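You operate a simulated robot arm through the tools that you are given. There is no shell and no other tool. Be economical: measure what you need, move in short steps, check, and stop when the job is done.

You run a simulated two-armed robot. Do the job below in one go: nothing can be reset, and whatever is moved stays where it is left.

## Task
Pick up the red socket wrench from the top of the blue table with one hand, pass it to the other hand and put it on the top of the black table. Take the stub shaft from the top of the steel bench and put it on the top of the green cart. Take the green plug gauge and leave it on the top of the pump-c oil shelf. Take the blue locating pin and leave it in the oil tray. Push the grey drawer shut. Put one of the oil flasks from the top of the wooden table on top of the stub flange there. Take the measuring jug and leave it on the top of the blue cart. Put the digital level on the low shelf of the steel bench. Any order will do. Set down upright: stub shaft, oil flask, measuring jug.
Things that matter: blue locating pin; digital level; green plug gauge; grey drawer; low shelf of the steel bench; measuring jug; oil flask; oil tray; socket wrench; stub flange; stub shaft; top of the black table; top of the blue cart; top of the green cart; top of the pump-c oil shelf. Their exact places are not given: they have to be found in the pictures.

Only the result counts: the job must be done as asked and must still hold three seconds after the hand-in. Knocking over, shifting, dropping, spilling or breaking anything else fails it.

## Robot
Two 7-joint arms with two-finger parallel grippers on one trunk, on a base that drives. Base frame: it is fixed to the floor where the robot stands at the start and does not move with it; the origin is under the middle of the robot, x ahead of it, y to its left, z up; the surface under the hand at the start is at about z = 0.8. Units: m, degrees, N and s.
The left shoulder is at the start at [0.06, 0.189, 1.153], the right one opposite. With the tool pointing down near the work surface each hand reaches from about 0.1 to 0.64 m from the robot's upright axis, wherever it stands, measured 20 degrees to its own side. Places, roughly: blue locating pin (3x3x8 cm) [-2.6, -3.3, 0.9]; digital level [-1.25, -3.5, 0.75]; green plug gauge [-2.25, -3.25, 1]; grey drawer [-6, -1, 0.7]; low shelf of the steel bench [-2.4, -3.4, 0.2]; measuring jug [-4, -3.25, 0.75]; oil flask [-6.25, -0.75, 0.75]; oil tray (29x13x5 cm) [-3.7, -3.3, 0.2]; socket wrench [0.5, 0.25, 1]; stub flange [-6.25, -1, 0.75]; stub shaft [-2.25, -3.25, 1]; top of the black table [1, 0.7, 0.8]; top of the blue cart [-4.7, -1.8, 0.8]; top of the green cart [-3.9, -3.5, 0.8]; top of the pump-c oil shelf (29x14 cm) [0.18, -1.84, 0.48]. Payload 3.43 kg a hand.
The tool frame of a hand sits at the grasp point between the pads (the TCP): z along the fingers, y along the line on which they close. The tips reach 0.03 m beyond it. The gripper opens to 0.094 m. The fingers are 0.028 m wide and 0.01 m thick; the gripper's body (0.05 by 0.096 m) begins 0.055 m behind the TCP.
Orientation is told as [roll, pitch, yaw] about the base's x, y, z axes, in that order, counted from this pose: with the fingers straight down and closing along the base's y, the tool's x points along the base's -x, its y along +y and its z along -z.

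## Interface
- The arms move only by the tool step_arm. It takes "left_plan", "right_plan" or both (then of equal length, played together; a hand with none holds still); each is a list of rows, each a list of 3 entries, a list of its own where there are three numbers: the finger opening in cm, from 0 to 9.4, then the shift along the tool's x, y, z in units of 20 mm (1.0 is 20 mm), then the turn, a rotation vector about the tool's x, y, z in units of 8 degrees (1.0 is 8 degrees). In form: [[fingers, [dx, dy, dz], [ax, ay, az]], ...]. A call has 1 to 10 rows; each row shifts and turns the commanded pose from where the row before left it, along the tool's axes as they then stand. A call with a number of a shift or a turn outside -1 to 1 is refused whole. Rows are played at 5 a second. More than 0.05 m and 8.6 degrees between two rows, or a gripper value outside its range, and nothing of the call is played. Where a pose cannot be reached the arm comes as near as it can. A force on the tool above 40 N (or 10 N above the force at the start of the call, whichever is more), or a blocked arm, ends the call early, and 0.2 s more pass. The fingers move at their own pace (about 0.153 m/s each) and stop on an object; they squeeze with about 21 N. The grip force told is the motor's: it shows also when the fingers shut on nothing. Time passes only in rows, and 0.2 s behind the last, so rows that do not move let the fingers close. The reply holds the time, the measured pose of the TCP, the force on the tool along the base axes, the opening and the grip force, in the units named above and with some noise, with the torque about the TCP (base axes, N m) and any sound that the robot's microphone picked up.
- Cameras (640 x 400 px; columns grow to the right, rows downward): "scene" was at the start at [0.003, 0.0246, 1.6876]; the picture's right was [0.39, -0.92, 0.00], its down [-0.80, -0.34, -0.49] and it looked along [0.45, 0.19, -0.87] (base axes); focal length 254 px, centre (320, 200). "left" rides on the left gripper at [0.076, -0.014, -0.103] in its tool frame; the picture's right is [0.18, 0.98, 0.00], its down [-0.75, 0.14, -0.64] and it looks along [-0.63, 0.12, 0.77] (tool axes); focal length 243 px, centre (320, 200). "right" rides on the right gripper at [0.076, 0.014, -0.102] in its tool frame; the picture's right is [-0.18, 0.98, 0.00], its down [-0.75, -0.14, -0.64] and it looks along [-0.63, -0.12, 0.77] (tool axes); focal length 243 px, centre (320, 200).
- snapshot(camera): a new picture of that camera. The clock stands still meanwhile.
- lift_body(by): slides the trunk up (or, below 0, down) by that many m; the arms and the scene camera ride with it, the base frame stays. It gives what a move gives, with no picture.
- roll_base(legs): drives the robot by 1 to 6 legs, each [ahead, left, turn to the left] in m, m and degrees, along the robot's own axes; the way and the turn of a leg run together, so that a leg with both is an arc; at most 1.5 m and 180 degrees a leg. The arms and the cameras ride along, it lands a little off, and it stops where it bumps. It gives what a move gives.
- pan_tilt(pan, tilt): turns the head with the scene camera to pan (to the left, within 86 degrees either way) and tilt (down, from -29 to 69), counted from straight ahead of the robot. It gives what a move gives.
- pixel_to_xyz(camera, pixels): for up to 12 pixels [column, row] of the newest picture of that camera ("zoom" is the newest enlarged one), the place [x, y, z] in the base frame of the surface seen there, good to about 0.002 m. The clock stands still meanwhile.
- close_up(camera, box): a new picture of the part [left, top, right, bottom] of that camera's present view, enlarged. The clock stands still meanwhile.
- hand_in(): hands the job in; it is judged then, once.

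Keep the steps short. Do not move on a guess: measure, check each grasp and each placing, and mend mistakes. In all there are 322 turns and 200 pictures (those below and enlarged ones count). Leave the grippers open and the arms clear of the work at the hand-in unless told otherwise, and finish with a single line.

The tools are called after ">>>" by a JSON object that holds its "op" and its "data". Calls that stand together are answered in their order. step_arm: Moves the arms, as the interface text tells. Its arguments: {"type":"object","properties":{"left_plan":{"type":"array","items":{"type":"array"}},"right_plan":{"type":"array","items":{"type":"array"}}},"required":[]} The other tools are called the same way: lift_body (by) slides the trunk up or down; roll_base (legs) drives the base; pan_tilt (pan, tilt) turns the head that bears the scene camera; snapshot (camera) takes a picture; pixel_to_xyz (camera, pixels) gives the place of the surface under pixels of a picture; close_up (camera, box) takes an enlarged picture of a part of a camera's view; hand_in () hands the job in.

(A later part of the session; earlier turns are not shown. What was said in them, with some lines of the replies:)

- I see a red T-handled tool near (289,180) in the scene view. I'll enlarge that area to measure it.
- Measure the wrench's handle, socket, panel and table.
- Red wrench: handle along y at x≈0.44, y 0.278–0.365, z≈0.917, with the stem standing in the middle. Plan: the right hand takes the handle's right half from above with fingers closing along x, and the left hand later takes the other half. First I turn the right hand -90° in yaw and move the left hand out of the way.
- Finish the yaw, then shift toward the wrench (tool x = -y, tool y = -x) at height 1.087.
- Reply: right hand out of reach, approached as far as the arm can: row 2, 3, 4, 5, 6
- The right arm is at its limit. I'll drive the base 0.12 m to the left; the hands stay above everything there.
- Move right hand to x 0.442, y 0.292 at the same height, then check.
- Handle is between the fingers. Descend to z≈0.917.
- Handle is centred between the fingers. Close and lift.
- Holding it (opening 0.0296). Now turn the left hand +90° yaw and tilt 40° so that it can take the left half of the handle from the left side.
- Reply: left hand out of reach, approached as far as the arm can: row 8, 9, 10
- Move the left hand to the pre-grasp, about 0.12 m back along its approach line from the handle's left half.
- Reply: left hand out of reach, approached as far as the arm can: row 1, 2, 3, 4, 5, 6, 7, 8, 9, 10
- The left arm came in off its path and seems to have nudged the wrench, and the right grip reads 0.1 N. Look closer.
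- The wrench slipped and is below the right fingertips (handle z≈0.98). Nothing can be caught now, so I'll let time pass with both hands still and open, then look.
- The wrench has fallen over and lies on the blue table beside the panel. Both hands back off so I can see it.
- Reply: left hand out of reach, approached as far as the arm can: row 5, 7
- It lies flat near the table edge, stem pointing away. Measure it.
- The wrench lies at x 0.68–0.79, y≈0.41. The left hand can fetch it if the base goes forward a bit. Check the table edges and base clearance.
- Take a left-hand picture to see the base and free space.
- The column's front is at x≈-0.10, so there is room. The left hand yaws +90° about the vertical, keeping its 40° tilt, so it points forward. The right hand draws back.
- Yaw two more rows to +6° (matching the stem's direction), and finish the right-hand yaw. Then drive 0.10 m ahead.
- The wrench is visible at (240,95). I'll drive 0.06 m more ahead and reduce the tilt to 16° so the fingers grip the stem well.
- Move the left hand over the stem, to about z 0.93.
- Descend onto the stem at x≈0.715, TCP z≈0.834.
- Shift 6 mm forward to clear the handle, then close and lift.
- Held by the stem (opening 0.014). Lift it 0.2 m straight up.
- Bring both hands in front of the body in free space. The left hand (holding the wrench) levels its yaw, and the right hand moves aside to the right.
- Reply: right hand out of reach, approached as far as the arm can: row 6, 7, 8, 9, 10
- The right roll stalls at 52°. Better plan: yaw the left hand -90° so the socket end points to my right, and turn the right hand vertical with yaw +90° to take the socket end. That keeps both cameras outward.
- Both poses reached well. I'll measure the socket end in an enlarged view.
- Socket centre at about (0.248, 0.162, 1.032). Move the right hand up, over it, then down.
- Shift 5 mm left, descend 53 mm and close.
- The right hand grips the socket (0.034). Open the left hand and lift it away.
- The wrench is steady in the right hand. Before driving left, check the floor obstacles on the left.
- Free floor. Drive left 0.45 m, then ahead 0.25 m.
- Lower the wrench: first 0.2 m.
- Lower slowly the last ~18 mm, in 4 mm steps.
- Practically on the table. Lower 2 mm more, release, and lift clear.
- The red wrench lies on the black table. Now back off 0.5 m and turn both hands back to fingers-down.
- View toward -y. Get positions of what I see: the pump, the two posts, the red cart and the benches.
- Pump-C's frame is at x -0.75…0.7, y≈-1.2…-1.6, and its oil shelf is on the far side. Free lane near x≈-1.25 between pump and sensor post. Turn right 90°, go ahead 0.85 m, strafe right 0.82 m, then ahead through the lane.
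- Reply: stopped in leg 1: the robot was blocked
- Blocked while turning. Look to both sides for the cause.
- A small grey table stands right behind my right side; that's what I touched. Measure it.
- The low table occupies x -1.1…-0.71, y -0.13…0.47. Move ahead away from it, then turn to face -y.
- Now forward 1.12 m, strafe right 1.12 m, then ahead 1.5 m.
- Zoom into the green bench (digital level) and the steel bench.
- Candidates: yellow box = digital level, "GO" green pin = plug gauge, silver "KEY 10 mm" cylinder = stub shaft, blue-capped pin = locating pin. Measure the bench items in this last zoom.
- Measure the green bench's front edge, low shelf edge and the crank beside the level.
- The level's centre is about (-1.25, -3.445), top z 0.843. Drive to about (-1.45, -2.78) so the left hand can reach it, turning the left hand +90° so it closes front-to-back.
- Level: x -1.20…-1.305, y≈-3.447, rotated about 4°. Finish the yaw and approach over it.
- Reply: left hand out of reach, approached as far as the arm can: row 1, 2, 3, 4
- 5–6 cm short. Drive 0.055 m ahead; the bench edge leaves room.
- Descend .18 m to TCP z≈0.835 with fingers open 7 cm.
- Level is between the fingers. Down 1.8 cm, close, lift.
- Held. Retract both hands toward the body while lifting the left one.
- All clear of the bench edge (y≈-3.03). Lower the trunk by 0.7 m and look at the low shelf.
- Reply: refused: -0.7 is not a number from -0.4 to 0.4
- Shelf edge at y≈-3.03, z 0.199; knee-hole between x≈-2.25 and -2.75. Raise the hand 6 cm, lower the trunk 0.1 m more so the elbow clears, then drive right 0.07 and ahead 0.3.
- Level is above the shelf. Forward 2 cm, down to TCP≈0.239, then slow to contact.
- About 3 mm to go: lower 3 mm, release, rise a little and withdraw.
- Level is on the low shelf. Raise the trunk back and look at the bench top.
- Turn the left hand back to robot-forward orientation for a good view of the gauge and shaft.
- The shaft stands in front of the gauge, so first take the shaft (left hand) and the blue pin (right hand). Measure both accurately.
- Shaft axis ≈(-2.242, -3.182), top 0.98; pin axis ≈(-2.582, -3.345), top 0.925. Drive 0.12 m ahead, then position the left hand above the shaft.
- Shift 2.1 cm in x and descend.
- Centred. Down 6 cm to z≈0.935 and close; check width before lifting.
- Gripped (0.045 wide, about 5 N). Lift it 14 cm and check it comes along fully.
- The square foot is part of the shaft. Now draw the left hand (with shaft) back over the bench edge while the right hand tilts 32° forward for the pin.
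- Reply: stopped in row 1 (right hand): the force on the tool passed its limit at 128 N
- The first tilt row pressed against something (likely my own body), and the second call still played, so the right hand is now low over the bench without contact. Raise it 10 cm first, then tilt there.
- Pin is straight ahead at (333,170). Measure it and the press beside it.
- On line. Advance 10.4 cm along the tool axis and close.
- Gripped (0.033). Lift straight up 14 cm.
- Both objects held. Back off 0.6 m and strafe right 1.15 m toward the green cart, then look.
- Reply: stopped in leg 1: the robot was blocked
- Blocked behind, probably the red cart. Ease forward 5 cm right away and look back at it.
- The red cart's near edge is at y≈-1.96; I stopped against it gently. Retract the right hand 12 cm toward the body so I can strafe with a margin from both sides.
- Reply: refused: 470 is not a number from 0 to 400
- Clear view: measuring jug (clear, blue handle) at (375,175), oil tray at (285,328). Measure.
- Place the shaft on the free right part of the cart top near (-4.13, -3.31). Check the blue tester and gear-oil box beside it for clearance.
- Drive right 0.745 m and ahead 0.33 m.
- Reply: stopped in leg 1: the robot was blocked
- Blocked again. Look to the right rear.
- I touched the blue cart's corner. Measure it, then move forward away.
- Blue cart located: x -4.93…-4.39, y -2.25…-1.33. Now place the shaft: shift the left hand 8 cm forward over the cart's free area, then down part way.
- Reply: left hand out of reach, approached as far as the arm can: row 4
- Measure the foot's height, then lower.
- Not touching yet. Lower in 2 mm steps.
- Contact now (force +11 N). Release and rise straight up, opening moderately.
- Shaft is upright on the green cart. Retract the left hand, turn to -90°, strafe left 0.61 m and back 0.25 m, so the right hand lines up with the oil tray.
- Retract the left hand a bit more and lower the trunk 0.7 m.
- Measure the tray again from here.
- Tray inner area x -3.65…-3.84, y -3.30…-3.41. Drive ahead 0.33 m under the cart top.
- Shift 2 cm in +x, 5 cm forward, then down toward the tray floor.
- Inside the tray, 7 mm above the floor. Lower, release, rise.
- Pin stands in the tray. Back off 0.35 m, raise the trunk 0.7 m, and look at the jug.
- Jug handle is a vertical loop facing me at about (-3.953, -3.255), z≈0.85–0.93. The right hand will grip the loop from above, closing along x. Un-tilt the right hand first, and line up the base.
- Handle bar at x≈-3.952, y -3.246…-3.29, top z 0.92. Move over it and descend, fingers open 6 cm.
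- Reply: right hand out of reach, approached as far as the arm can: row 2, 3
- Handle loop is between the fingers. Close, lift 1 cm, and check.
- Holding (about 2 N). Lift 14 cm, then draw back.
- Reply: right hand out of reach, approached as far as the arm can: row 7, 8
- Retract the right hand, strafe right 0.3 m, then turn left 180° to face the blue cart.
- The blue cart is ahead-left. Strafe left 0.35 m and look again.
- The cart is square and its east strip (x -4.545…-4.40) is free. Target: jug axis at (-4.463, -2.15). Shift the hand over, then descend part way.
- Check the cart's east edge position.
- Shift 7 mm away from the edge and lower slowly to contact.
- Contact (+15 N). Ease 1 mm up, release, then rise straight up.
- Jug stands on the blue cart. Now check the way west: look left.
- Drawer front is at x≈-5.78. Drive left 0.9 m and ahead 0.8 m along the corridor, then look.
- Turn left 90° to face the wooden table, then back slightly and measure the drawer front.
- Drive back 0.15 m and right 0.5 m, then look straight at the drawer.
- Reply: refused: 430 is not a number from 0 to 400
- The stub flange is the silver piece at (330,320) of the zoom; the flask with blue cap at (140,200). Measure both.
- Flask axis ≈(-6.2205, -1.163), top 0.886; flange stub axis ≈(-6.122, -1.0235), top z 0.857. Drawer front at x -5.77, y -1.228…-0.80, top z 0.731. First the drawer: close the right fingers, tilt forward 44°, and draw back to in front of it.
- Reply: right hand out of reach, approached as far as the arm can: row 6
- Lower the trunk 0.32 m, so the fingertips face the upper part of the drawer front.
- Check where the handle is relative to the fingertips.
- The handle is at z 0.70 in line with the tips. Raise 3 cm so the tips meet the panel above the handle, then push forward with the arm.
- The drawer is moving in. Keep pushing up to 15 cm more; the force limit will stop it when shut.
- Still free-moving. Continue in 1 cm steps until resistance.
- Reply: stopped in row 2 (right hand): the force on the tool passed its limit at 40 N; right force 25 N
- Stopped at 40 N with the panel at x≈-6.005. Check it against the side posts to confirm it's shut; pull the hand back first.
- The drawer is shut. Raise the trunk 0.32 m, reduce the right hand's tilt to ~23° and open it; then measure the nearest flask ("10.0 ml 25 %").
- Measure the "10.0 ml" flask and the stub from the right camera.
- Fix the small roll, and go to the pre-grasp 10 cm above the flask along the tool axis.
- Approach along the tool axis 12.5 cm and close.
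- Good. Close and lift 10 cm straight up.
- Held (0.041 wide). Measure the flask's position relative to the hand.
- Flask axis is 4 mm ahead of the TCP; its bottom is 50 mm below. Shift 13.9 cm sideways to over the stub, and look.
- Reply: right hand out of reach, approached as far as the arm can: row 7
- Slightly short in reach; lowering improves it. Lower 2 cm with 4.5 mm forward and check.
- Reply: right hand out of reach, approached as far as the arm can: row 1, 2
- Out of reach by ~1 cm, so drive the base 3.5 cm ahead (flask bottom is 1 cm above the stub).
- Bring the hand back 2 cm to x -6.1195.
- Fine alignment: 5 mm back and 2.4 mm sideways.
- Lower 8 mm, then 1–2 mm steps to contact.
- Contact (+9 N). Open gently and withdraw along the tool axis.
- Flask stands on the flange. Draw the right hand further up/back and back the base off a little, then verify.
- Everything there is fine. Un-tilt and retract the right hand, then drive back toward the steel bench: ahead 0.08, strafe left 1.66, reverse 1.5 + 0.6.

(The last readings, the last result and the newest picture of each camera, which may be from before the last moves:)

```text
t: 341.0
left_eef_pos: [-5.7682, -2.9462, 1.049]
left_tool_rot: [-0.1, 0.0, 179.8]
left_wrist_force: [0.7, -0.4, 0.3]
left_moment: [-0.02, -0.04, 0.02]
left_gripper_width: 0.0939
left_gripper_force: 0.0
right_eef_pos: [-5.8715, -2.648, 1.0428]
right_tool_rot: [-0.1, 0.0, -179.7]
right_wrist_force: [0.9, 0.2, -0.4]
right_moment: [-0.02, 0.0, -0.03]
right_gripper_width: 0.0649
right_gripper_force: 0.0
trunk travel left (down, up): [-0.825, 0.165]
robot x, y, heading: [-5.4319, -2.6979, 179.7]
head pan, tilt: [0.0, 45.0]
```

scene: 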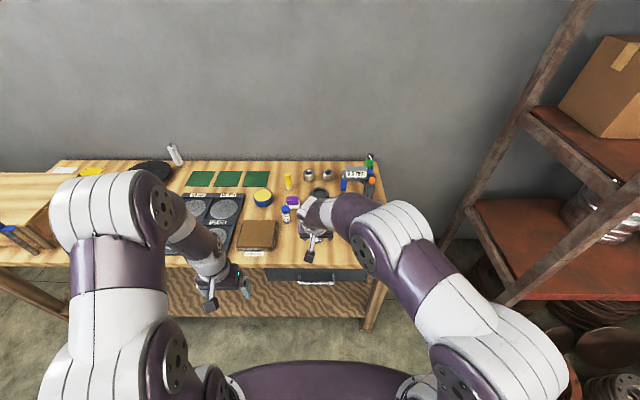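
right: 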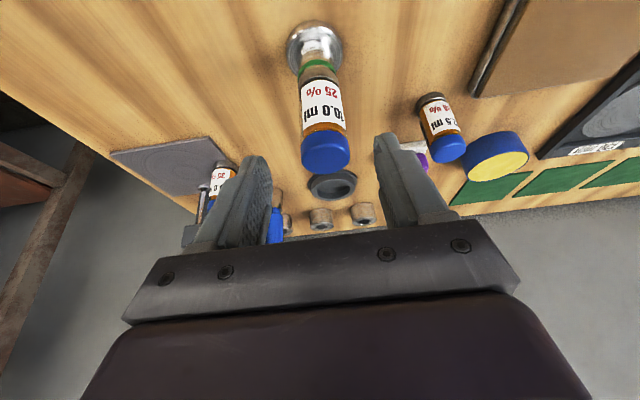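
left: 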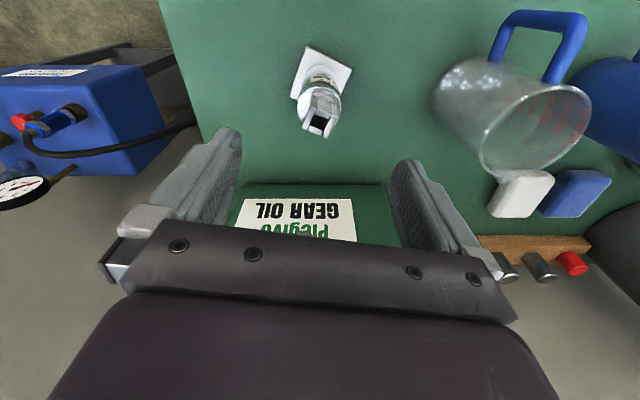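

Reverse east 2.05 m along the lane, then turn left 90° to face the bench and back off.

>>> {"op": "roll_base", "data": {"legs": [[-1.1, 0, 0], [-1.0, 0, 0]]}}

>>> {"op": "roll_base", "data": {"legs": [[0, 0, 90.3], [-0.28, 0, 0], [0, 0.8, 0]]}}

>>> {"op": "pan_tilt", "data": {"pan": 10, "tilt": 45}}

>>> {"op": "snapshot", "data": {"camera": "scene"}}

```text
t: 351.6
left_eef_pos: [-3.6406, -2.9438, 1.0497]
left_tool_rot: [-0.2, -0.1, -179.5]
left_wrist_force: [0.3, -0.6, 1.2]
left_moment: [0.02, -0.04, 0.0]
left_gripper_width: 0.094
left_gripper_force: 0.1
right_eef_pos: [-3.7452, -2.6465, 1.0426]
right_tool_rot: [-0.1, 0.0, -179.0]
right_wrist_force: [-0.4, 0.1, -0.1]
right_moment: [0.01, 0.02, 0.0]
right_gripper_width: 0.0651
right_gripper_force: 0.0
trunk travel left (down, up): [-0.825, 0.165]
robot x, y, heading: [-3.3093, -2.6917, -179.6]
head pan, tilt: [0.0, 45.0]
```

```text
t: 361.3
left_eef_pos: [-2.2483, -2.7156, 1.0503]
left_tool_rot: [0.0, -0.1, -88.6]
left_wrist_force: [0.2, 0.5, -0.2]
left_moment: [0.01, -0.02, -0.01]
left_gripper_width: 0.0943
left_gripper_force: 0.1
right_eef_pos: [-2.5425, -2.825, 1.0443]
right_tool_rot: [0.0, 0.0, -88.2]
right_wrist_force: [-0.3, 0.3, -0.5]
right_moment: [-0.03, 0.0, 0.0]
right_gripper_width: 0.065
right_gripper_force: 0.1
trunk travel left (down, up): [-0.825, 0.165]
robot x, y, heading: [-2.5042, -2.3922, -88.5]
head pan, tilt: [0.0, 45.0]
```

```text
t: 362.1
left_eef_pos: [-2.248, -2.7161, 1.0486]
left_tool_rot: [-0.1, -0.1, -88.6]
left_wrist_force: [-0.1, 0.5, -0.5]
left_moment: [0.01, 0.0, -0.01]
left_gripper_width: 0.0939
left_gripper_force: 0.1
right_eef_pos: [-2.5433, -2.8261, 1.0439]
right_tool_rot: [0.0, 0.0, -88.2]
right_wrist_force: [0.7, 0.7, -0.5]
right_moment: [-0.02, 0.02, 0.02]
right_gripper_width: 0.0651
right_gripper_force: 0.0
trunk travel left (down, up): [-0.825, 0.165]
robot x, y, heading: [-2.5041, -2.3901, -88.5]
head pan, tilt: [10.0, 45.0]
```

```text
53 pictures are left
```

scene: 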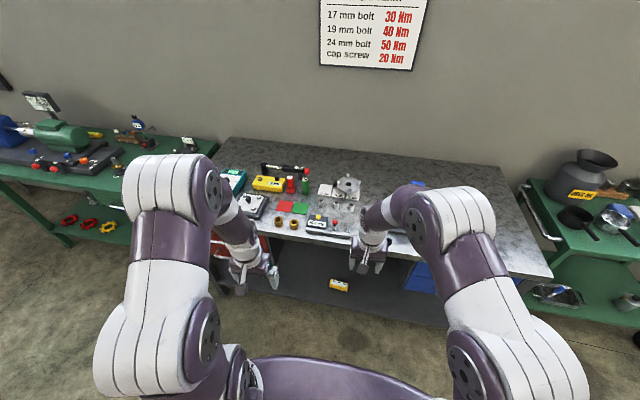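

Gauge is at (305,185). Drive 0.28 m ahead, then extend and tilt the left hand 24° forward above the bench.

>>> {"op": "roll_base", "data": {"legs": [[0.28, 0, -1.5]]}}

>>> {"op": "step_arm", "data": {"left_plan": [[6, [-1, 0, -0.5], [0, 0, 0]], [6, [-1, 0, -0.5], [0, 0, 0]], [6, [-1, 0, -0.5], [0, 0, 0]], [6, [-1, 0, 0], [0, 0, 0]], [6, [-1, 0, 0], [0, 0, 0]], [6, [-1, 0, 0], [0, 0, 0]], [6, [-1, 0, 0], [0, 0, 0]], [6, [0, 0, 0], [0, -1, 0]], [6, [0, 0, 0], [0, -1, 0]], [6, [0, 0, 0], [0, -1, 0]]]}}

>>> {"op": "snapshot", "data": {"camera": "left"}}

```text
t: 364.0
left_eef_pos: [-2.2523, -3.0014, 1.0491]
left_tool_rot: [-0.1, -0.1, -90.0]
left_wrist_force: [0.4, -0.2, -0.1]
left_moment: [0.04, -0.01, 0.0]
left_gripper_width: 0.0938
left_gripper_force: 0.1
right_eef_pos: [-2.5507, -3.1037, 1.0433]
right_tool_rot: [-0.2, -0.1, -89.5]
right_wrist_force: [-0.6, 0.5, -0.3]
right_moment: [0.01, 0.02, 0.01]
right_gripper_width: 0.0646
right_gripper_force: 0.1
trunk travel left (down, up): [-0.825, 0.165]
robot x, y, heading: [-2.5006, -2.672, -90.3]
head pan, tilt: [10.0, 45.0]
```

```text
t: 366.2
left_eef_pos: [-2.2534, -3.1406, 1.0806]
left_tool_rot: [-0.2, -24.4, -89.8]
left_wrist_force: [0.4, 0.1, -0.2]
left_moment: [0.0, -0.03, 0.0]
left_gripper_width: 0.0603
left_gripper_force: 0.0
right_eef_pos: [-2.5514, -3.1045, 1.0438]
right_tool_rot: [0.0, -0.1, -89.5]
right_wrist_force: [-0.9, -1.3, 0.2]
right_moment: [-0.03, -0.01, -0.03]
right_gripper_width: 0.065
right_gripper_force: 0.1
trunk travel left (down, up): [-0.825, 0.165]
robot x, y, heading: [-2.5017, -2.6708, -90.2]
head pan, tilt: [10.0, 45.0]
```

```text
52 pictures are left
```

left: 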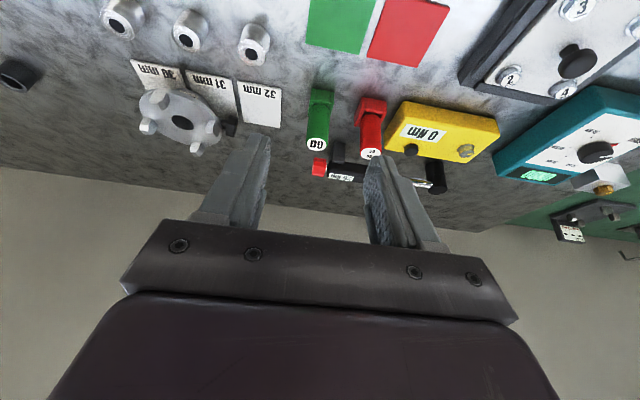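

>>> {"op": "close_up", "data": {"camera": "left", "box": [270, 70, 430, 190]}}

>>> {"op": "pixel_to_xyz", "data": {"camera": "zoom", "pixels": [[190, 290], [190, 240], [155, 230], [215, 230], [200, 150], [210, 110], [165, 140], [245, 140], [410, 330], [370, 250], [350, 160], [250, 200]]}}

```text
3.33 times, centred on (350, 130) of left
```

zoom: 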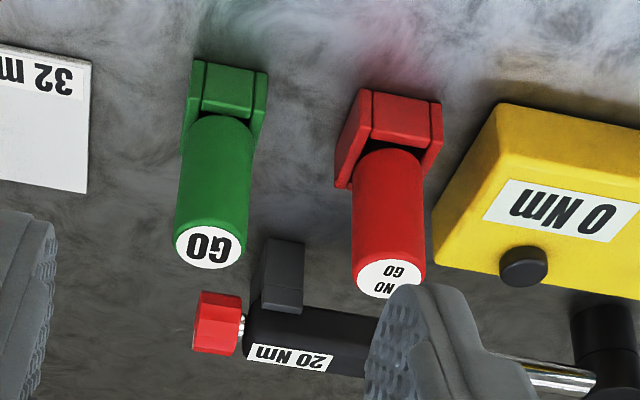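

```text
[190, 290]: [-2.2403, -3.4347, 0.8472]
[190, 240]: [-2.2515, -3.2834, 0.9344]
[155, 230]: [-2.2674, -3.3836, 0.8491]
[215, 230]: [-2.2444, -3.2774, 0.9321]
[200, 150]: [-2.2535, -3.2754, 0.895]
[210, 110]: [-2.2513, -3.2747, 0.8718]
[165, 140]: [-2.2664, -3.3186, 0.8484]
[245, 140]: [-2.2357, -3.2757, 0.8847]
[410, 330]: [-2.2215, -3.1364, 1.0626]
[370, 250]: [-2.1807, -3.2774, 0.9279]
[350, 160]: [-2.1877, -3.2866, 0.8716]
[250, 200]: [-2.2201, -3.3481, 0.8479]
```

Gauge axis ≈(-2.248, -3.289), top 0.935. Approach with 4.5 cm opening.

>>> {"op": "step_arm", "data": {"left_plan": [[4.5, [-0.5, 0.05, 0.5], [0, 0, 0]], [4.5, [-0.5, 0.05, 0.5], [0, 0, 0]], [4.5, [-0.5, 0.05, 0.7], [0, 0, 0]], [4.5, [-0.5, 0.05, 0.8], [0, 0, 0]], [4.5, [-0.5, 0.05, 0.8], [0, 0, 0]], [4.5, [-0.5, 0, 0.8], [0, 0, 0]], [4.5, [-0.47, 0, 0.8], [0, 0, 0]], [4.5, [0, 0, 1], [0, 0, 0]], [4.5, [0, 0, 1], [0, 0, 0]]]}}

>>> {"op": "snapshot", "data": {"camera": "left"}}

```text
t: 368.2
left_eef_pos: [-2.2479, -3.2639, 0.982]
left_tool_rot: [-0.3, -24.2, -89.9]
left_wrist_force: [0.5, -0.4, 0.5]
left_moment: [0.03, -0.02, -0.02]
left_gripper_width: 0.0453
left_gripper_force: 0.0
right_eef_pos: [-2.55, -3.1057, 1.043]
right_tool_rot: [-0.1, -0.1, -89.5]
right_wrist_force: [-0.2, -0.5, 0.4]
right_moment: [0.02, 0.02, 0.01]
right_gripper_width: 0.065
right_gripper_force: 0.1
trunk travel left (down, up): [-0.825, 0.165]
robot x, y, heading: [-2.5038, -2.671, -90.1]
head pan, tilt: [10.0, 45.0]
```

```text
50 pictures are left
```

left: 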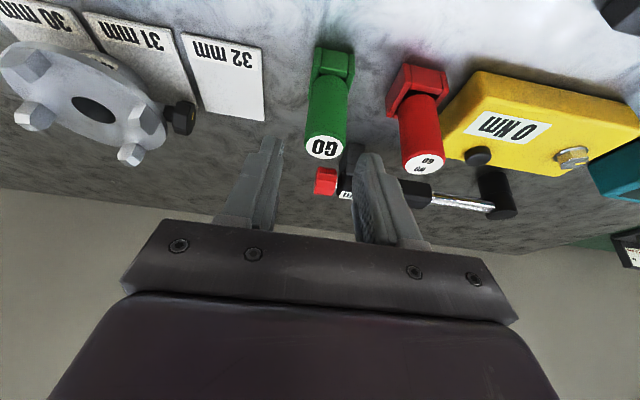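

>>> {"op": "step_arm", "data": {"left_plan": [[4.5, [0.03, 0.05, 1], [0, 0, 0]], [4.5, [0.03, 0.05, 1], [0, 0, 0]], [4.5, [0.03, 0, 1], [0, 0, 0]], [4.5, [0, 0, 0.25], [0, 0, 0]]]}}

>>> {"op": "snapshot", "data": {"camera": "left"}}

```text
t: 369.2
left_eef_pos: [-2.246, -3.2881, 0.9219]
left_tool_rot: [-0.2, -24.1, -89.9]
left_wrist_force: [-0.3, -0.8, 0.3]
left_moment: [-0.01, 0.0, -0.02]
left_gripper_width: 0.0451
left_gripper_force: 0.1
right_eef_pos: [-2.5499, -3.1053, 1.0437]
right_tool_rot: [-0.2, -0.1, -89.5]
right_wrist_force: [0.8, -0.2, 0.3]
right_moment: [0.01, 0.02, 0.03]
right_gripper_width: 0.0646
right_gripper_force: 0.0
trunk travel left (down, up): [-0.825, 0.165]
robot x, y, heading: [-2.5044, -2.6704, -90.1]
head pan, tilt: [10.0, 45.0]
```

```text
49 pictures are left
```

left: 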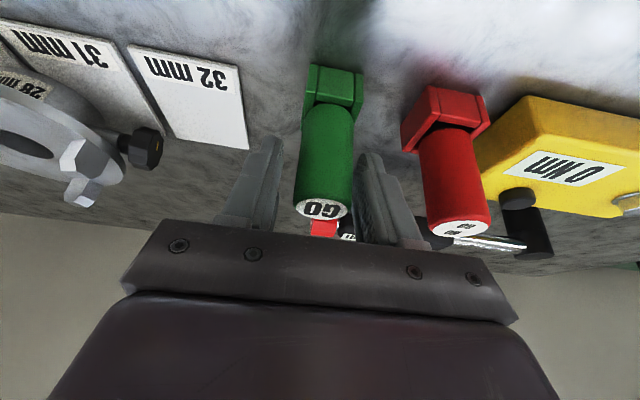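

Gauge between the fingers. Close, lift slowly 2 cm and check.

>>> {"op": "step_arm", "data": {"left_plan": [[0, [0, 0, 0], [0, 0, 0]], [0, [0, 0, 0], [0, 0, 0]], [0, [0, 0, 0], [0, 0, 0]], [0, [-0.2, 0, -0.45], [0, 0, 0]], [0, [-0.2, 0, -0.45], [0, 0, 0]], [0, [0, 0, 0], [0, 0, 0]]]}}

>>> {"op": "snapshot", "data": {"camera": "left"}}

```text
t: 370.6
left_eef_pos: [-2.2458, -3.288, 0.9412]
left_tool_rot: [0.0, -24.2, -89.9]
left_wrist_force: [-0.1, 0.4, -1.2]
left_moment: [0.01, -0.02, 0.03]
left_gripper_width: 0.0294
left_gripper_force: 21.4
right_eef_pos: [-2.5492, -3.1055, 1.0432]
right_tool_rot: [0.0, 0.0, -89.5]
right_wrist_force: [0.3, 0.9, -0.5]
right_moment: [0.02, -0.01, 0.0]
right_gripper_width: 0.0651
right_gripper_force: 0.0
trunk travel left (down, up): [-0.825, 0.165]
robot x, y, heading: [-2.5028, -2.674, -90.0]
head pan, tilt: [10.0, 45.0]
```

```text
48 pictures are left
```

left: 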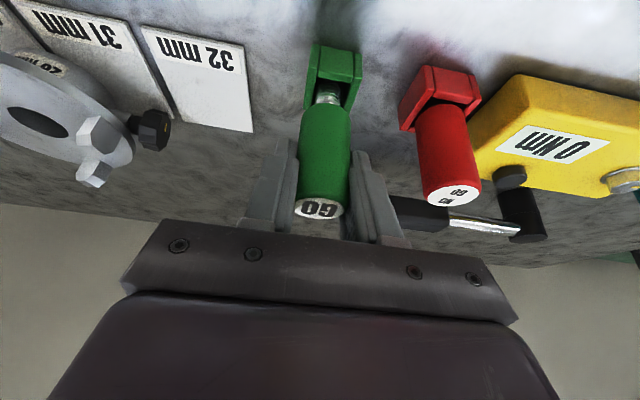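

It slides out of its holder. Continue straight up 12 cm.

>>> {"op": "step_arm", "data": {"left_plan": [[0, [-0.41, 0, -0.91], [0, 0, 0]], [0, [-0.41, 0, -0.91], [0, 0, 0]], [0, [-0.41, 0, -0.91], [0, 0, 0]], [0, [-0.41, 0, -0.91], [0, 0, 0]], [0, [-0.41, 0, -0.91], [0, 0, 0]], [0, [-0.41, 0, -0.91], [0, 0, 0]]]}}

>>> {"op": "snapshot", "data": {"camera": "left"}}

```text
t: 372.0
left_eef_pos: [-2.2445, -3.2857, 1.0624]
left_tool_rot: [-0.1, -24.2, -89.9]
left_wrist_force: [0.2, 0.1, -2.0]
left_moment: [0.03, -0.02, 0.05]
left_gripper_width: 0.0295
left_gripper_force: 21.4
right_eef_pos: [-2.5498, -3.1051, 1.0425]
right_tool_rot: [-0.1, -0.1, -89.5]
right_wrist_force: [-0.3, -0.6, -0.5]
right_moment: [-0.02, -0.03, -0.01]
right_gripper_width: 0.0651
right_gripper_force: 0.0
trunk travel left (down, up): [-0.825, 0.165]
robot x, y, heading: [-2.499, -2.6715, -90.2]
head pan, tilt: [10.0, 45.0]
```

```text
47 pictures are left
```

left: 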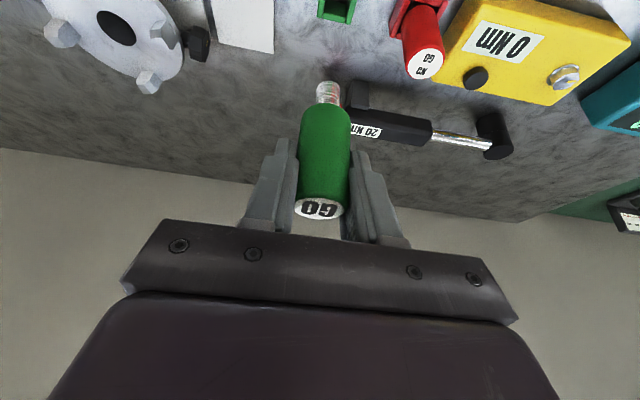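

Out of the holder. Retract the left hand; back off, strafe left 1.2 m to the open lane, and turn left 180°.

>>> {"op": "step_arm", "data": {"left_plan": [[0, [0.91, 0, -0.41], [0, 0, 0]], [0, [0.91, 0, -0.41], [0, 0, 0]], [0, [0.91, 0, -0.41], [0, 0, 0]], [0, [0.91, 0, -0.41], [0, 0, 0]], [0, [0.91, 0, -0.41], [0, 0, 0]], [0, [0.91, 0, -0.41], [0, 0, 0]], [0, [0.91, 0, -0.41], [0, 0, 0]]]}}

>>> {"op": "roll_base", "data": {"legs": [[-0.28, 0, 0], [0, 1.2, 0], [0, 0, 90], [0, 0, 90]]}}

>>> {"op": "pan_tilt", "data": {"pan": -50, "tilt": 30}}

>>> {"op": "snapshot", "data": {"camera": "scene"}}

```text
t: 373.6
left_eef_pos: [-2.2431, -3.1458, 1.0625]
left_tool_rot: [-0.3, -24.3, -90.0]
left_wrist_force: [0.0, -0.3, -1.5]
left_moment: [-0.01, 0.0, 0.0]
left_gripper_width: 0.0293
left_gripper_force: 20.9
right_eef_pos: [-2.55, -3.1053, 1.0439]
right_tool_rot: [-0.2, -0.1, -89.5]
right_wrist_force: [-0.8, 0.1, 0.5]
right_moment: [-0.03, 0.03, 0.01]
right_gripper_width: 0.0652
right_gripper_force: 0.0
trunk travel left (down, up): [-0.825, 0.165]
robot x, y, heading: [-2.5053, -2.6715, -90.0]
head pan, tilt: [10.0, 45.0]
```

```text
t: 388.9
left_eef_pos: [-1.541, -1.9196, 1.0614]
left_tool_rot: [-0.1, -24.1, 87.9]
left_wrist_force: [0.2, 0.1, -1.9]
left_moment: [-0.02, -0.02, 0.01]
left_gripper_width: 0.0292
left_gripper_force: 21.0
right_eef_pos: [-1.2348, -1.9735, 1.0436]
right_tool_rot: [-0.1, 0.0, 88.5]
right_wrist_force: [0.5, 0.7, 1.2]
right_moment: [0.0, 0.0, 0.01]
right_gripper_width: 0.0648
right_gripper_force: 0.0
trunk travel left (down, up): [-0.825, 0.165]
robot x, y, heading: [-1.2998, -2.4072, 87.8]
head pan, tilt: [10.0, 45.0]
```

```text
t: 390.1
left_eef_pos: [-1.5397, -1.9189, 1.0618]
left_tool_rot: [-0.1, -24.1, 87.9]
left_wrist_force: [-0.2, 0.4, -1.3]
left_moment: [0.02, -0.01, -0.02]
left_gripper_width: 0.0294
left_gripper_force: 21.4
right_eef_pos: [-1.2349, -1.9739, 1.0428]
right_tool_rot: [-0.2, 0.0, 88.3]
right_wrist_force: [0.0, 0.4, 0.7]
right_moment: [-0.01, -0.01, -0.01]
right_gripper_width: 0.0649
right_gripper_force: 0.1
trunk travel left (down, up): [-0.825, 0.165]
robot x, y, heading: [-1.2994, -2.4064, 87.9]
head pan, tilt: [-50.0, 30.0]
```

```text
46 pictures are left
```

scene: 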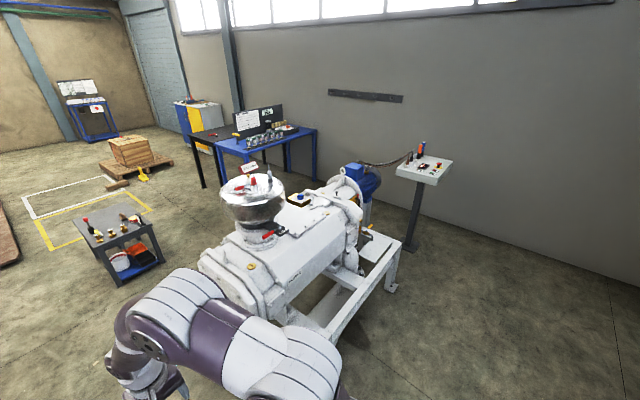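

>>> {"op": "close_up", "data": {"camera": "scene", "box": [200, 150, 420, 350]}}

>>> {"op": "pixel_to_xyz", "data": {"camera": "zoom", "pixels": [[500, 250], [560, 250], [420, 330], [480, 200], [590, 230], [380, 250], [450, 310], [330, 200], [540, 290]]}}

```text
2.00 times, centred on (310, 250) of scene
```

zoom: 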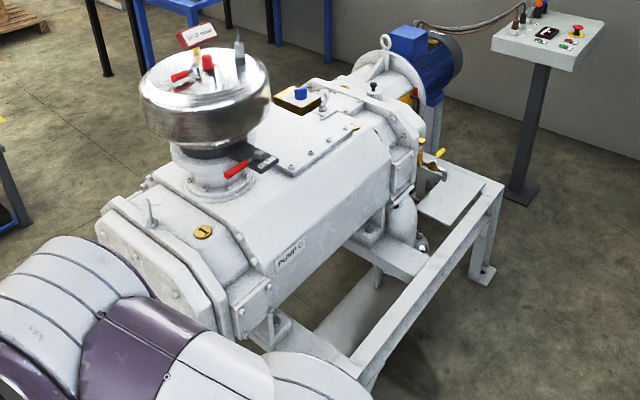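

```text
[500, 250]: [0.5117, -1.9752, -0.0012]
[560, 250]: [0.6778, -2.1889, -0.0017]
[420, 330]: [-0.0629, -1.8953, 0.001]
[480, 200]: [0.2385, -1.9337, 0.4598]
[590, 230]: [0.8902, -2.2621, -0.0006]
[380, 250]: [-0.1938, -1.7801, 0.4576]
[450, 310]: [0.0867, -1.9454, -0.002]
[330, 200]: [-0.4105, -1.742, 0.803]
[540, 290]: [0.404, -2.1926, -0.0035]
```

The shelf is the white plate near the frame rail at about (0.2, -1.85, 0.47). Back 0.1 m, strafe right 1.65 m, and look down at it.

>>> {"op": "roll_base", "data": {"legs": [[-0.1, 0, 2], [0, -0.83, 0], [0, -0.82, 0]]}}

>>> {"op": "pan_tilt", "data": {"pan": 20, "tilt": 45}}

>>> {"op": "snapshot", "data": {"camera": "scene"}}

```text
t: 399.2
left_eef_pos: [0.0698, -2.0099, 1.0625]
left_tool_rot: [-0.2, -24.1, 91.3]
left_wrist_force: [-0.4, -0.4, -1.5]
left_moment: [-0.01, -0.02, 0.04]
left_gripper_width: 0.0295
left_gripper_force: 20.9
right_eef_pos: [0.3767, -2.0465, 1.0431]
right_tool_rot: [0.0, 0.0, 91.7]
right_wrist_force: [-0.2, 1.0, -0.3]
right_moment: [-0.01, -0.01, -0.01]
right_gripper_width: 0.0649
right_gripper_force: 0.1
trunk travel left (down, up): [-0.825, 0.165]
robot x, y, heading: [0.3367, -2.4795, 90.8]
head pan, tilt: [-50.0, 30.0]
```

```text
t: 400.7
left_eef_pos: [0.0692, -2.0101, 1.0627]
left_tool_rot: [-0.2, -24.1, 91.2]
left_wrist_force: [-0.3, -0.2, -0.9]
left_moment: [-0.01, 0.04, 0.03]
left_gripper_width: 0.0297
left_gripper_force: 20.9
right_eef_pos: [0.3773, -2.0476, 1.0436]
right_tool_rot: [-0.1, 0.0, 91.7]
right_wrist_force: [-0.2, -0.2, -0.4]
right_moment: [-0.01, -0.01, 0.02]
right_gripper_width: 0.0649
right_gripper_force: 0.0
trunk travel left (down, up): [-0.825, 0.165]
robot x, y, heading: [0.3385, -2.4832, 91.2]
head pan, tilt: [20.0, 45.0]
```

```text
44 pictures are left
```

scene: 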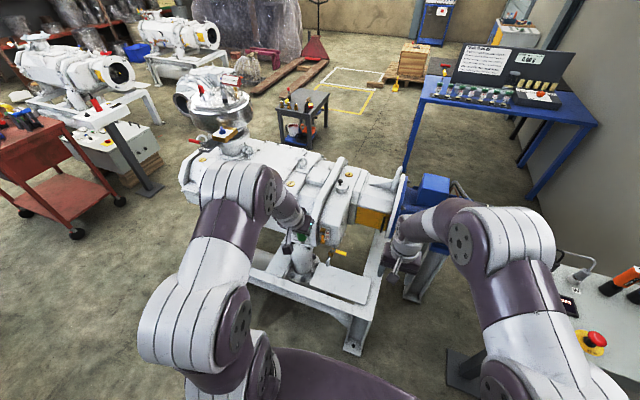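

>>> {"op": "close_up", "data": {"camera": "scene", "box": [260, 200, 420, 360]}}

>>> {"op": "pixel_to_xyz", "data": {"camera": "zoom", "pixels": [[220, 280], [290, 255], [420, 275], [410, 315], [330, 320], [330, 290], [240, 240], [330, 205], [310, 220], [180, 260], [430, 330], [390, 390]]}}

```text
2.50 times, centred on (340, 280) of scene
```

zoom: 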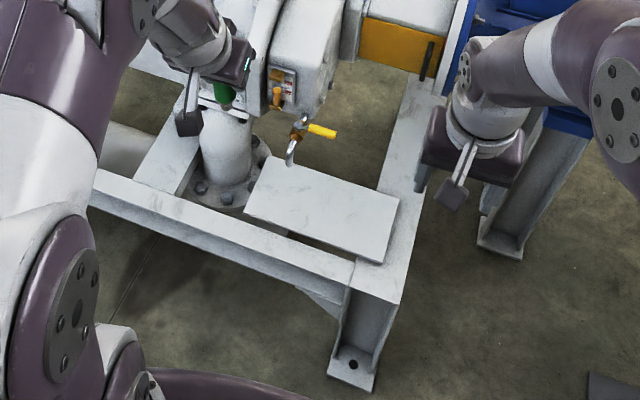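

```text
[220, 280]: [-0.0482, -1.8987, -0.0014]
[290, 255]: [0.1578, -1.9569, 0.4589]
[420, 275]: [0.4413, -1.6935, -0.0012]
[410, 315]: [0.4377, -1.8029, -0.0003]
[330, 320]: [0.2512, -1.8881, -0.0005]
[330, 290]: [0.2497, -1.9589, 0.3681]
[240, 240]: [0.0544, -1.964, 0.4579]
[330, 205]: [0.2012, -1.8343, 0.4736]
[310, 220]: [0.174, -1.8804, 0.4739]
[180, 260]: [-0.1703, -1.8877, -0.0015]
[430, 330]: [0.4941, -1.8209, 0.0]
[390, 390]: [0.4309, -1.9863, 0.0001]
```

Shelf plate z 0.474, x≈0.05…0.33, y≈-1.91…-1.77. Check the console on the right before moving closer.

>>> {"op": "pixel_to_xyz", "data": {"camera": "scene", "pixels": [[600, 320], [570, 275], [585, 370], [630, 350], [470, 360], [590, 335], [640, 275]]}}

>>> {"op": "pixel_to_xyz", "data": {"camera": "zoom", "pixels": [[266, 160], [396, 202], [383, 258], [246, 208], [300, 150], [320, 130], [290, 135], [230, 90]]}}

```text
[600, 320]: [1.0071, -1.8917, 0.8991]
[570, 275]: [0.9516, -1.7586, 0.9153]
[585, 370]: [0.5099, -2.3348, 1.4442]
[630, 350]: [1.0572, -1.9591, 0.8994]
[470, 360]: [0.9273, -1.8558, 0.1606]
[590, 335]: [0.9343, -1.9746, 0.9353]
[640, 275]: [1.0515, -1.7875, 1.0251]
```

```text
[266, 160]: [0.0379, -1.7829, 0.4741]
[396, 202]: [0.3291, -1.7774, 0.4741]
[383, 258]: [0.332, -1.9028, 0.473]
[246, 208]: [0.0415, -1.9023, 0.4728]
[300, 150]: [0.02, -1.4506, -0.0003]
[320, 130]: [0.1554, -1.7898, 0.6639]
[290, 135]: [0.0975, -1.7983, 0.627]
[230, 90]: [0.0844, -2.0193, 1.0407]
```

Place the gauge at about (0.24, -1.85). Raise the right hand 16 cm to keep it clear, drive right 0.17, lower the trunk 0.45.

>>> {"op": "step_arm", "data": {"right_plan": [[6.5, [0, 0, -1], [0, 0, 0]], [6.5, [0, 0, -1], [0, 0, 0]], [6.5, [0, 0, -1], [0, 0, 0]], [6.5, [0, 0, -1], [0, 0, 0]], [6.5, [0, 0, -1], [0, 0, 0]], [6.5, [0, 0, -1], [0, 0, 0]], [6.5, [0, 0, -1], [0, 0, 0]], [6.5, [0, 0, -1], [0, 0, 0]]]}}

>>> {"op": "roll_base", "data": {"legs": [[0, -0.175, -1.1]]}}

>>> {"op": "lift_body", "data": {"by": -0.4}}

>>> {"op": "snapshot", "data": {"camera": "scene"}}

>>> {"op": "snapshot", "data": {"camera": "left"}}

```text
t: 402.5
left_eef_pos: [0.0698, -2.0092, 1.0617]
left_tool_rot: [-0.2, -24.0, 91.2]
left_wrist_force: [0.0, -0.6, -1.3]
left_moment: [-0.02, 0.01, 0.0]
left_gripper_width: 0.0291
left_gripper_force: 21.4
right_eef_pos: [0.3775, -2.0468, 1.2004]
right_tool_rot: [-0.2, 0.1, 91.8]
right_wrist_force: [-0.5, 0.0, 0.8]
right_moment: [-0.02, 0.0, 0.03]
right_gripper_width: 0.0649
right_gripper_force: 0.1
trunk travel left (down, up): [-0.825, 0.165]
robot x, y, heading: [0.3356, -2.4795, 91.2]
head pan, tilt: [20.0, 45.0]
```

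```text
t: 403.9
left_eef_pos: [0.2518, -2.0037, 1.0618]
left_tool_rot: [-0.2, -24.1, 90.1]
left_wrist_force: [-0.3, 0.5, -1.5]
left_moment: [0.0, 0.02, -0.01]
left_gripper_width: 0.0293
left_gripper_force: 21.0
right_eef_pos: [0.5604, -2.0454, 1.1999]
right_tool_rot: [-0.2, -0.1, 90.7]
right_wrist_force: [-0.1, 0.1, 0.4]
right_moment: [0.02, -0.02, -0.02]
right_gripper_width: 0.0649
right_gripper_force: 0.1
trunk travel left (down, up): [-0.825, 0.165]
robot x, y, heading: [0.5146, -2.4802, 89.9]
head pan, tilt: [20.0, 45.0]
```

```text
t: 407.8
left_eef_pos: [0.2543, -2.004, 0.662]
left_tool_rot: [-0.1, -24.1, 90.2]
left_wrist_force: [-0.2, -0.1, -0.4]
left_moment: [-0.02, -0.01, -0.01]
left_gripper_width: 0.0291
left_gripper_force: 21.0
right_eef_pos: [0.5596, -2.0461, 0.8012]
right_tool_rot: [0.0, -0.1, 90.6]
right_wrist_force: [0.5, 0.4, -0.2]
right_moment: [0.01, -0.01, 0.02]
right_gripper_width: 0.0649
right_gripper_force: 0.1
trunk travel left (down, up): [-0.425, 0.565]
robot x, y, heading: [0.5123, -2.4804, 90.4]
head pan, tilt: [20.0, 45.0]
```

```text
42 pictures are left
```

scene: 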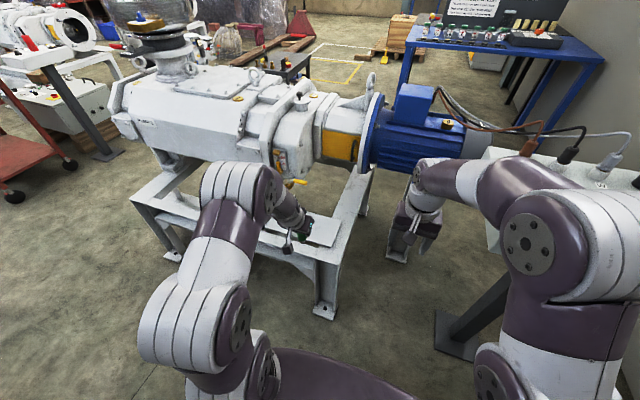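

```text
41 pictures are left
```

left: 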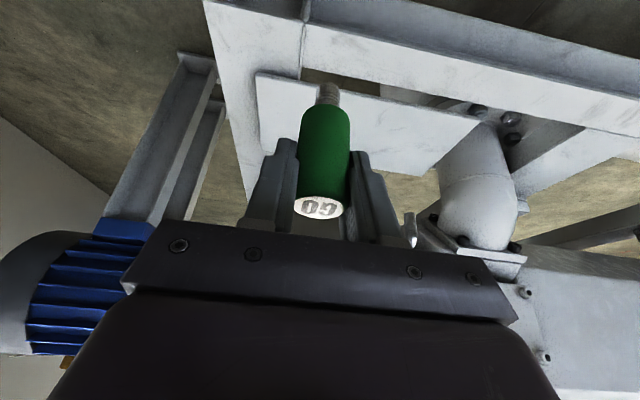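

Drive ahead 0.09 m, lower the trunk 0.05 m.

>>> {"op": "roll_base", "data": {"legs": [[0.09, 0, 0]]}}

>>> {"op": "lift_body", "data": {"by": -0.05}}

>>> {"op": "snapshot", "data": {"camera": "left"}}

```text
t: 408.9
left_eef_pos: [0.2534, -1.9122, 0.6603]
left_tool_rot: [-0.1, -24.0, 90.2]
left_wrist_force: [-0.2, 0.3, -1.4]
left_moment: [-0.04, 0.0, 0.04]
left_gripper_width: 0.0296
left_gripper_force: 21.5
right_eef_pos: [0.5614, -1.9553, 0.8007]
right_tool_rot: [-0.1, 0.0, 90.5]
right_wrist_force: [0.2, 0.0, 0.2]
right_moment: [-0.03, -0.04, -0.04]
right_gripper_width: 0.065
right_gripper_force: 0.0
trunk travel left (down, up): [-0.425, 0.565]
robot x, y, heading: [0.5128, -2.3885, 89.7]
head pan, tilt: [20.0, 45.0]
```

```text
t: 409.8
left_eef_pos: [0.2546, -1.9133, 0.6134]
left_tool_rot: [0.0, -24.1, 90.3]
left_wrist_force: [0.0, -0.2, -0.2]
left_moment: [0.0, -0.01, -0.03]
left_gripper_width: 0.0294
left_gripper_force: 21.2
right_eef_pos: [0.5604, -1.9557, 0.7514]
right_tool_rot: [-0.1, -0.1, 90.6]
right_wrist_force: [-0.8, 0.8, 0.8]
right_moment: [0.01, -0.02, 0.03]
right_gripper_width: 0.0651
right_gripper_force: 0.1
trunk travel left (down, up): [-0.375, 0.615]
robot x, y, heading: [0.5166, -2.3902, 90.1]
head pan, tilt: [20.0, 45.0]
```

```text
40 pictures are left
```

left: 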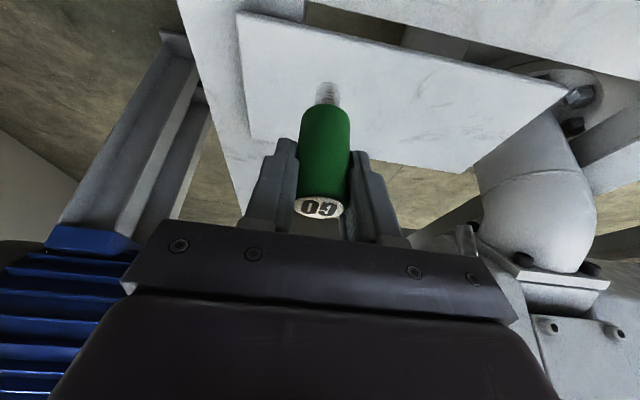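

Forward 6.3 cm, 2 cm in -x, then down 5.5 cm.

>>> {"op": "step_arm", "data": {"left_plan": [[0, [-0.95, 0.33, 0.43], [0, 0, 0]], [0, [-0.95, 0.33, 0.43], [0, 0, 0]], [0, [-0.95, 0.33, 0.43], [0, 0, 0]], [0, [0.41, 0, 0.91], [0, 0, 0]], [0, [0.41, 0, 0.91], [0, 0, 0]], [0, [0.3, 0, 0.68], [0, 0, 0]]]}}

>>> {"op": "snapshot", "data": {"camera": "left"}}

>>> {"op": "close_up", "data": {"camera": "scene", "box": [250, 160, 370, 280]}}

```text
t: 411.2
left_eef_pos: [0.2326, -1.8506, 0.5584]
left_tool_rot: [-0.2, -24.1, 90.2]
left_wrist_force: [-0.5, 0.4, -2.0]
left_moment: [0.02, 0.05, -0.02]
left_gripper_width: 0.0295
left_gripper_force: 21.3
right_eef_pos: [0.5615, -1.9559, 0.7508]
right_tool_rot: [-0.1, -0.1, 90.6]
right_wrist_force: [0.2, 0.4, 0.0]
right_moment: [-0.01, 0.0, -0.02]
right_gripper_width: 0.0649
right_gripper_force: 0.1
trunk travel left (down, up): [-0.375, 0.615]
robot x, y, heading: [0.5122, -2.3906, 90.1]
head pan, tilt: [20.0, 45.0]
```

```text
39 pictures are left
```

left: 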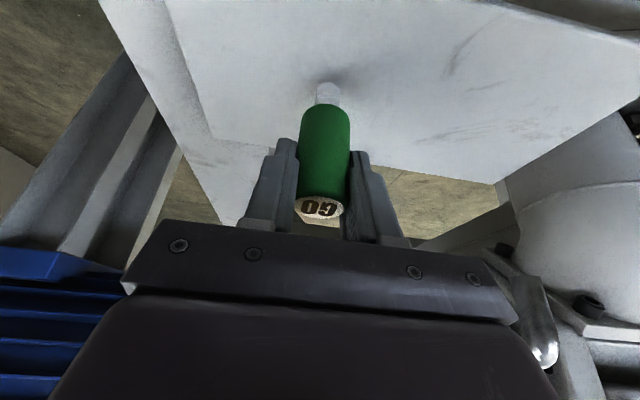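

```text
3.33 times, centred on (310, 220) of scene
```

zoom: 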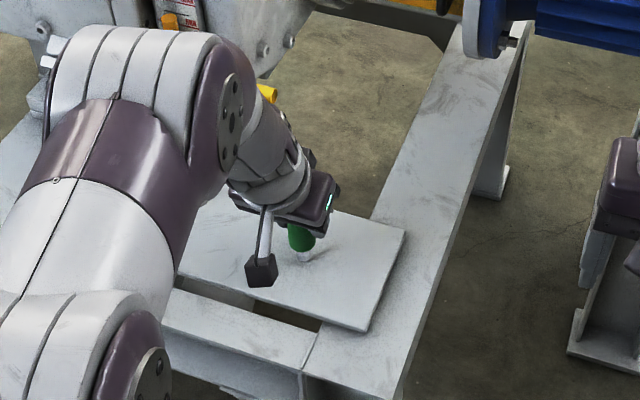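

Over the shelf. Lower 8 mm then in 2 mm steps.

>>> {"op": "step_arm", "data": {"left_plan": [[0, [0.08, 0, 0.18], [0, 0, 0]], [0, [0.08, 0, 0.18], [0, 0, 0]], [0, [0, 0, 0], [0, 0, 0]]]}}

>>> {"op": "close_up", "data": {"camera": "scene", "box": [285, 215, 335, 265]}}

```text
t: 412.0
left_eef_pos: [0.2345, -1.8506, 0.5492]
left_tool_rot: [-0.1, -24.1, 90.2]
left_wrist_force: [-0.7, -0.1, -0.8]
left_moment: [0.02, 0.02, -0.01]
left_gripper_width: 0.0292
left_gripper_force: 21.2
right_eef_pos: [0.5617, -1.9561, 0.7508]
right_tool_rot: [-0.1, -0.1, 90.5]
right_wrist_force: [-0.4, 0.1, 0.1]
right_moment: [-0.02, -0.03, -0.03]
right_gripper_width: 0.065
right_gripper_force: 0.0
trunk travel left (down, up): [-0.375, 0.615]
robot x, y, heading: [0.5145, -2.3892, 89.9]
head pan, tilt: [20.0, 45.0]
```

```text
8.00 times, centred on (310, 240) of scene
```

zoom: 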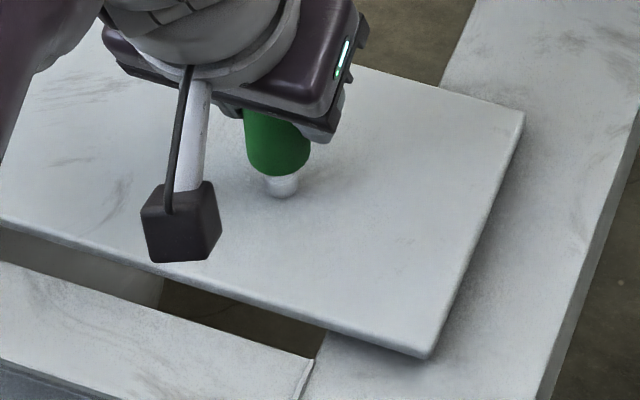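

>>> {"op": "step_arm", "data": {"left_plan": [[0, [0.04, 0, 0.09], [0, 0, 0]], [0, [0.04, 0, 0.09], [0, 0, 0]], [0, [0, 0, 0], [0, 0, 0]]]}}

```text
t: 412.8
left_eef_pos: [0.2338, -1.8507, 0.5476]
left_tool_rot: [0.0, -24.5, 90.1]
left_wrist_force: [-3.1, -4.7, 19.4]
left_moment: [-0.4, 0.25, -0.03]
left_gripper_width: 0.0297
left_gripper_force: 21.1
right_eef_pos: [0.5615, -1.9572, 0.7506]
right_tool_rot: [0.0, -0.2, 90.6]
right_wrist_force: [0.1, 0.0, 0.5]
right_moment: [0.02, -0.03, -0.01]
right_gripper_width: 0.0649
right_gripper_force: 0.2
trunk travel left (down, up): [-0.375, 0.615]
robot x, y, heading: [0.5104, -2.3873, 90.1]
head pan, tilt: [20.0, 45.0]
```

Contact (19 N). Ease 2 mm up, open gently, then check before withdrawing.

>>> {"op": "step_arm", "data": {"left_plan": [[0, [-0.035, 0, -0.08], [0, 0, 0]], [0, [0, 0, 0], [0, 0, 0]], [3.3, [0, 0, 0], [0, 0, 0]], [5, [0, 0, 0], [0, 0, 0]], [5, [0, 0, 0], [0, 0, 0]]]}}

>>> {"op": "snapshot", "data": {"camera": "left"}}

```text
t: 414.0
left_eef_pos: [0.235, -1.8522, 0.5468]
left_tool_rot: [-0.2, -24.1, 90.2]
left_wrist_force: [0.5, -0.7, -0.3]
left_moment: [0.0, -0.02, -0.04]
left_gripper_width: 0.0502
left_gripper_force: 0.1
right_eef_pos: [0.5609, -1.9547, 0.7513]
right_tool_rot: [-0.1, -0.1, 90.6]
right_wrist_force: [0.1, 0.3, -0.7]
right_moment: [-0.02, -0.01, -0.02]
right_gripper_width: 0.0651
right_gripper_force: 0.1
trunk travel left (down, up): [-0.375, 0.615]
robot x, y, heading: [0.5131, -2.391, 90.0]
head pan, tilt: [20.0, 45.0]
```

```text
36 pictures are left
```

left: 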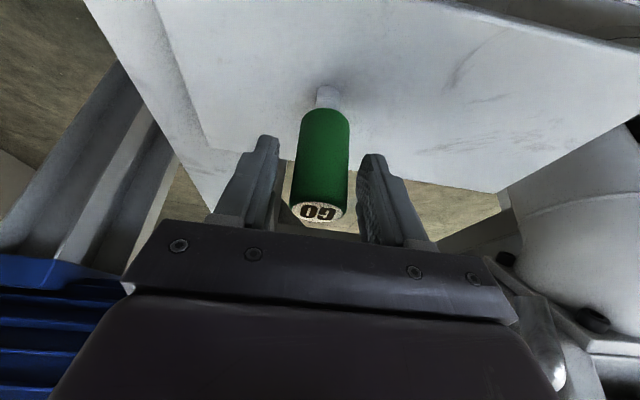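

It stands free. Withdraw along the tool axis (gauge stays between the open fingers), up 14 cm.

>>> {"op": "step_arm", "data": {"left_plan": [[5, [0, 0, -0.5], [0, 0, 0]], [5, [0, 0, -0.8], [0, 0, 0]], [5, [0, 0, -1], [0, 0, 0]], [5, [0, 0, -1], [0, 0, 0]], [5, [0, 0, -1], [0, 0, 0]], [5, [0, 0, -1], [0, 0, 0]], [5, [0, 0, -1], [0, 0, 0]], [5, [0, 0, -1], [0, 0, 0]]]}}

>>> {"op": "snapshot", "data": {"camera": "left"}}

>>> {"op": "roll_base", "data": {"legs": [[-0.3, 0, 0]]}}

>>> {"op": "close_up", "data": {"camera": "scene", "box": [220, 120, 420, 280]}}

```text
t: 415.8
left_eef_pos: [0.2332, -1.9091, 0.6801]
left_tool_rot: [-0.1, -24.2, 90.2]
left_wrist_force: [-1.0, -0.6, 0.2]
left_moment: [0.0, 0.03, -0.02]
left_gripper_width: 0.0498
left_gripper_force: 0.1
right_eef_pos: [0.5603, -1.9555, 0.7515]
right_tool_rot: [-0.2, -0.1, 90.6]
right_wrist_force: [0.4, -0.1, 1.4]
right_moment: [0.01, 0.01, -0.01]
right_gripper_width: 0.065
right_gripper_force: 0.0
trunk travel left (down, up): [-0.375, 0.615]
robot x, y, heading: [0.5154, -2.3921, 90.2]
head pan, tilt: [20.0, 45.0]
```

```text
35 pictures are left
```

left: 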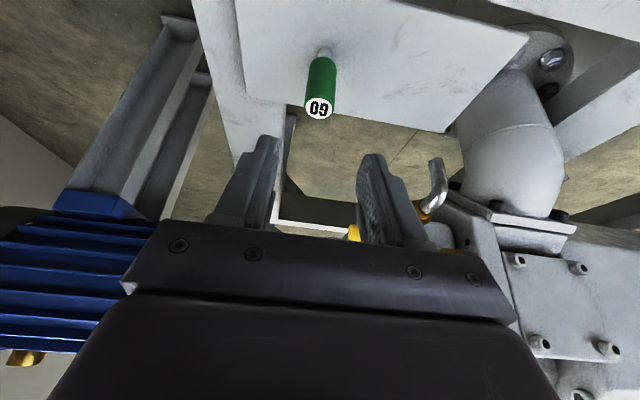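

```text
t: 417.8
left_eef_pos: [0.234, -2.2076, 0.6803]
left_tool_rot: [0.0, -24.3, 90.2]
left_wrist_force: [0.1, 0.6, -0.4]
left_moment: [0.03, 0.03, 0.01]
left_gripper_width: 0.05
left_gripper_force: 0.1
right_eef_pos: [0.5601, -2.254, 0.7513]
right_tool_rot: [-0.1, 0.0, 90.6]
right_wrist_force: [0.0, 0.1, 0.2]
right_moment: [0.05, 0.01, -0.01]
right_gripper_width: 0.0652
right_gripper_force: 0.1
trunk travel left (down, up): [-0.375, 0.615]
robot x, y, heading: [0.5117, -2.6898, 89.9]
head pan, tilt: [20.0, 45.0]
```

```text
2.50 times, centred on (320, 200) of scene
```

zoom: 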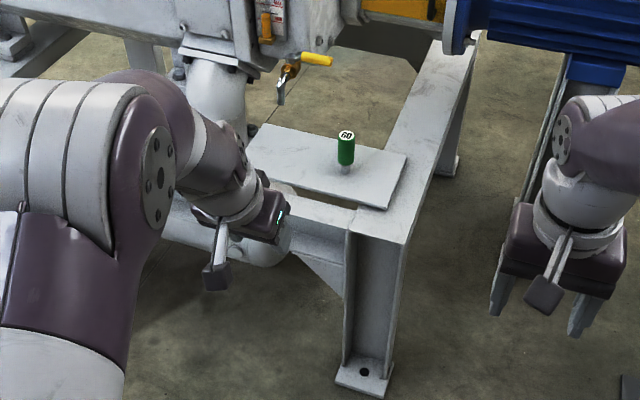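

All eight jobs are done: the gauge stands on the shelf. I'll open both grippers fully and hand in.

>>> {"op": "step_arm", "data": {"left_plan": [[9.4, [0, 0, 0], [0, 0, 0]], [9.4, [0, 0, 0], [0, 0, 0]]], "right_plan": [[9.4, [0, 0, 0], [0, 0, 0]], [9.4, [0, 0, 0], [0, 0, 0]]]}}

>>> {"op": "hand_in", "data": {}}

```text
t: 418.4
left_eef_pos: [0.2335, -2.2074, 0.6804]
left_tool_rot: [-0.1, -24.1, 90.2]
left_wrist_force: [-0.3, 0.3, 0.4]
left_moment: [-0.04, 0.02, 0.03]
left_gripper_width: 0.094
left_gripper_force: 0.0
right_eef_pos: [0.5609, -2.2529, 0.7511]
right_tool_rot: [-0.1, 0.0, 90.7]
right_wrist_force: [-0.3, -0.4, -0.2]
right_moment: [-0.01, 0.02, 0.06]
right_gripper_width: 0.0938
right_gripper_force: 0.1
trunk travel left (down, up): [-0.375, 0.615]
robot x, y, heading: [0.5125, -2.6868, 90.2]
head pan, tilt: [20.0, 45.0]
```

```text
The job is handed in.
```

All eight tasks are finished and handed in, but the wrench fell onto the blue table in the first hand-over attempt, and the base bumped the low grey table, the red cart (apparently) and the blue cart; I saw no damage but could not confirm that none of the three shifted.
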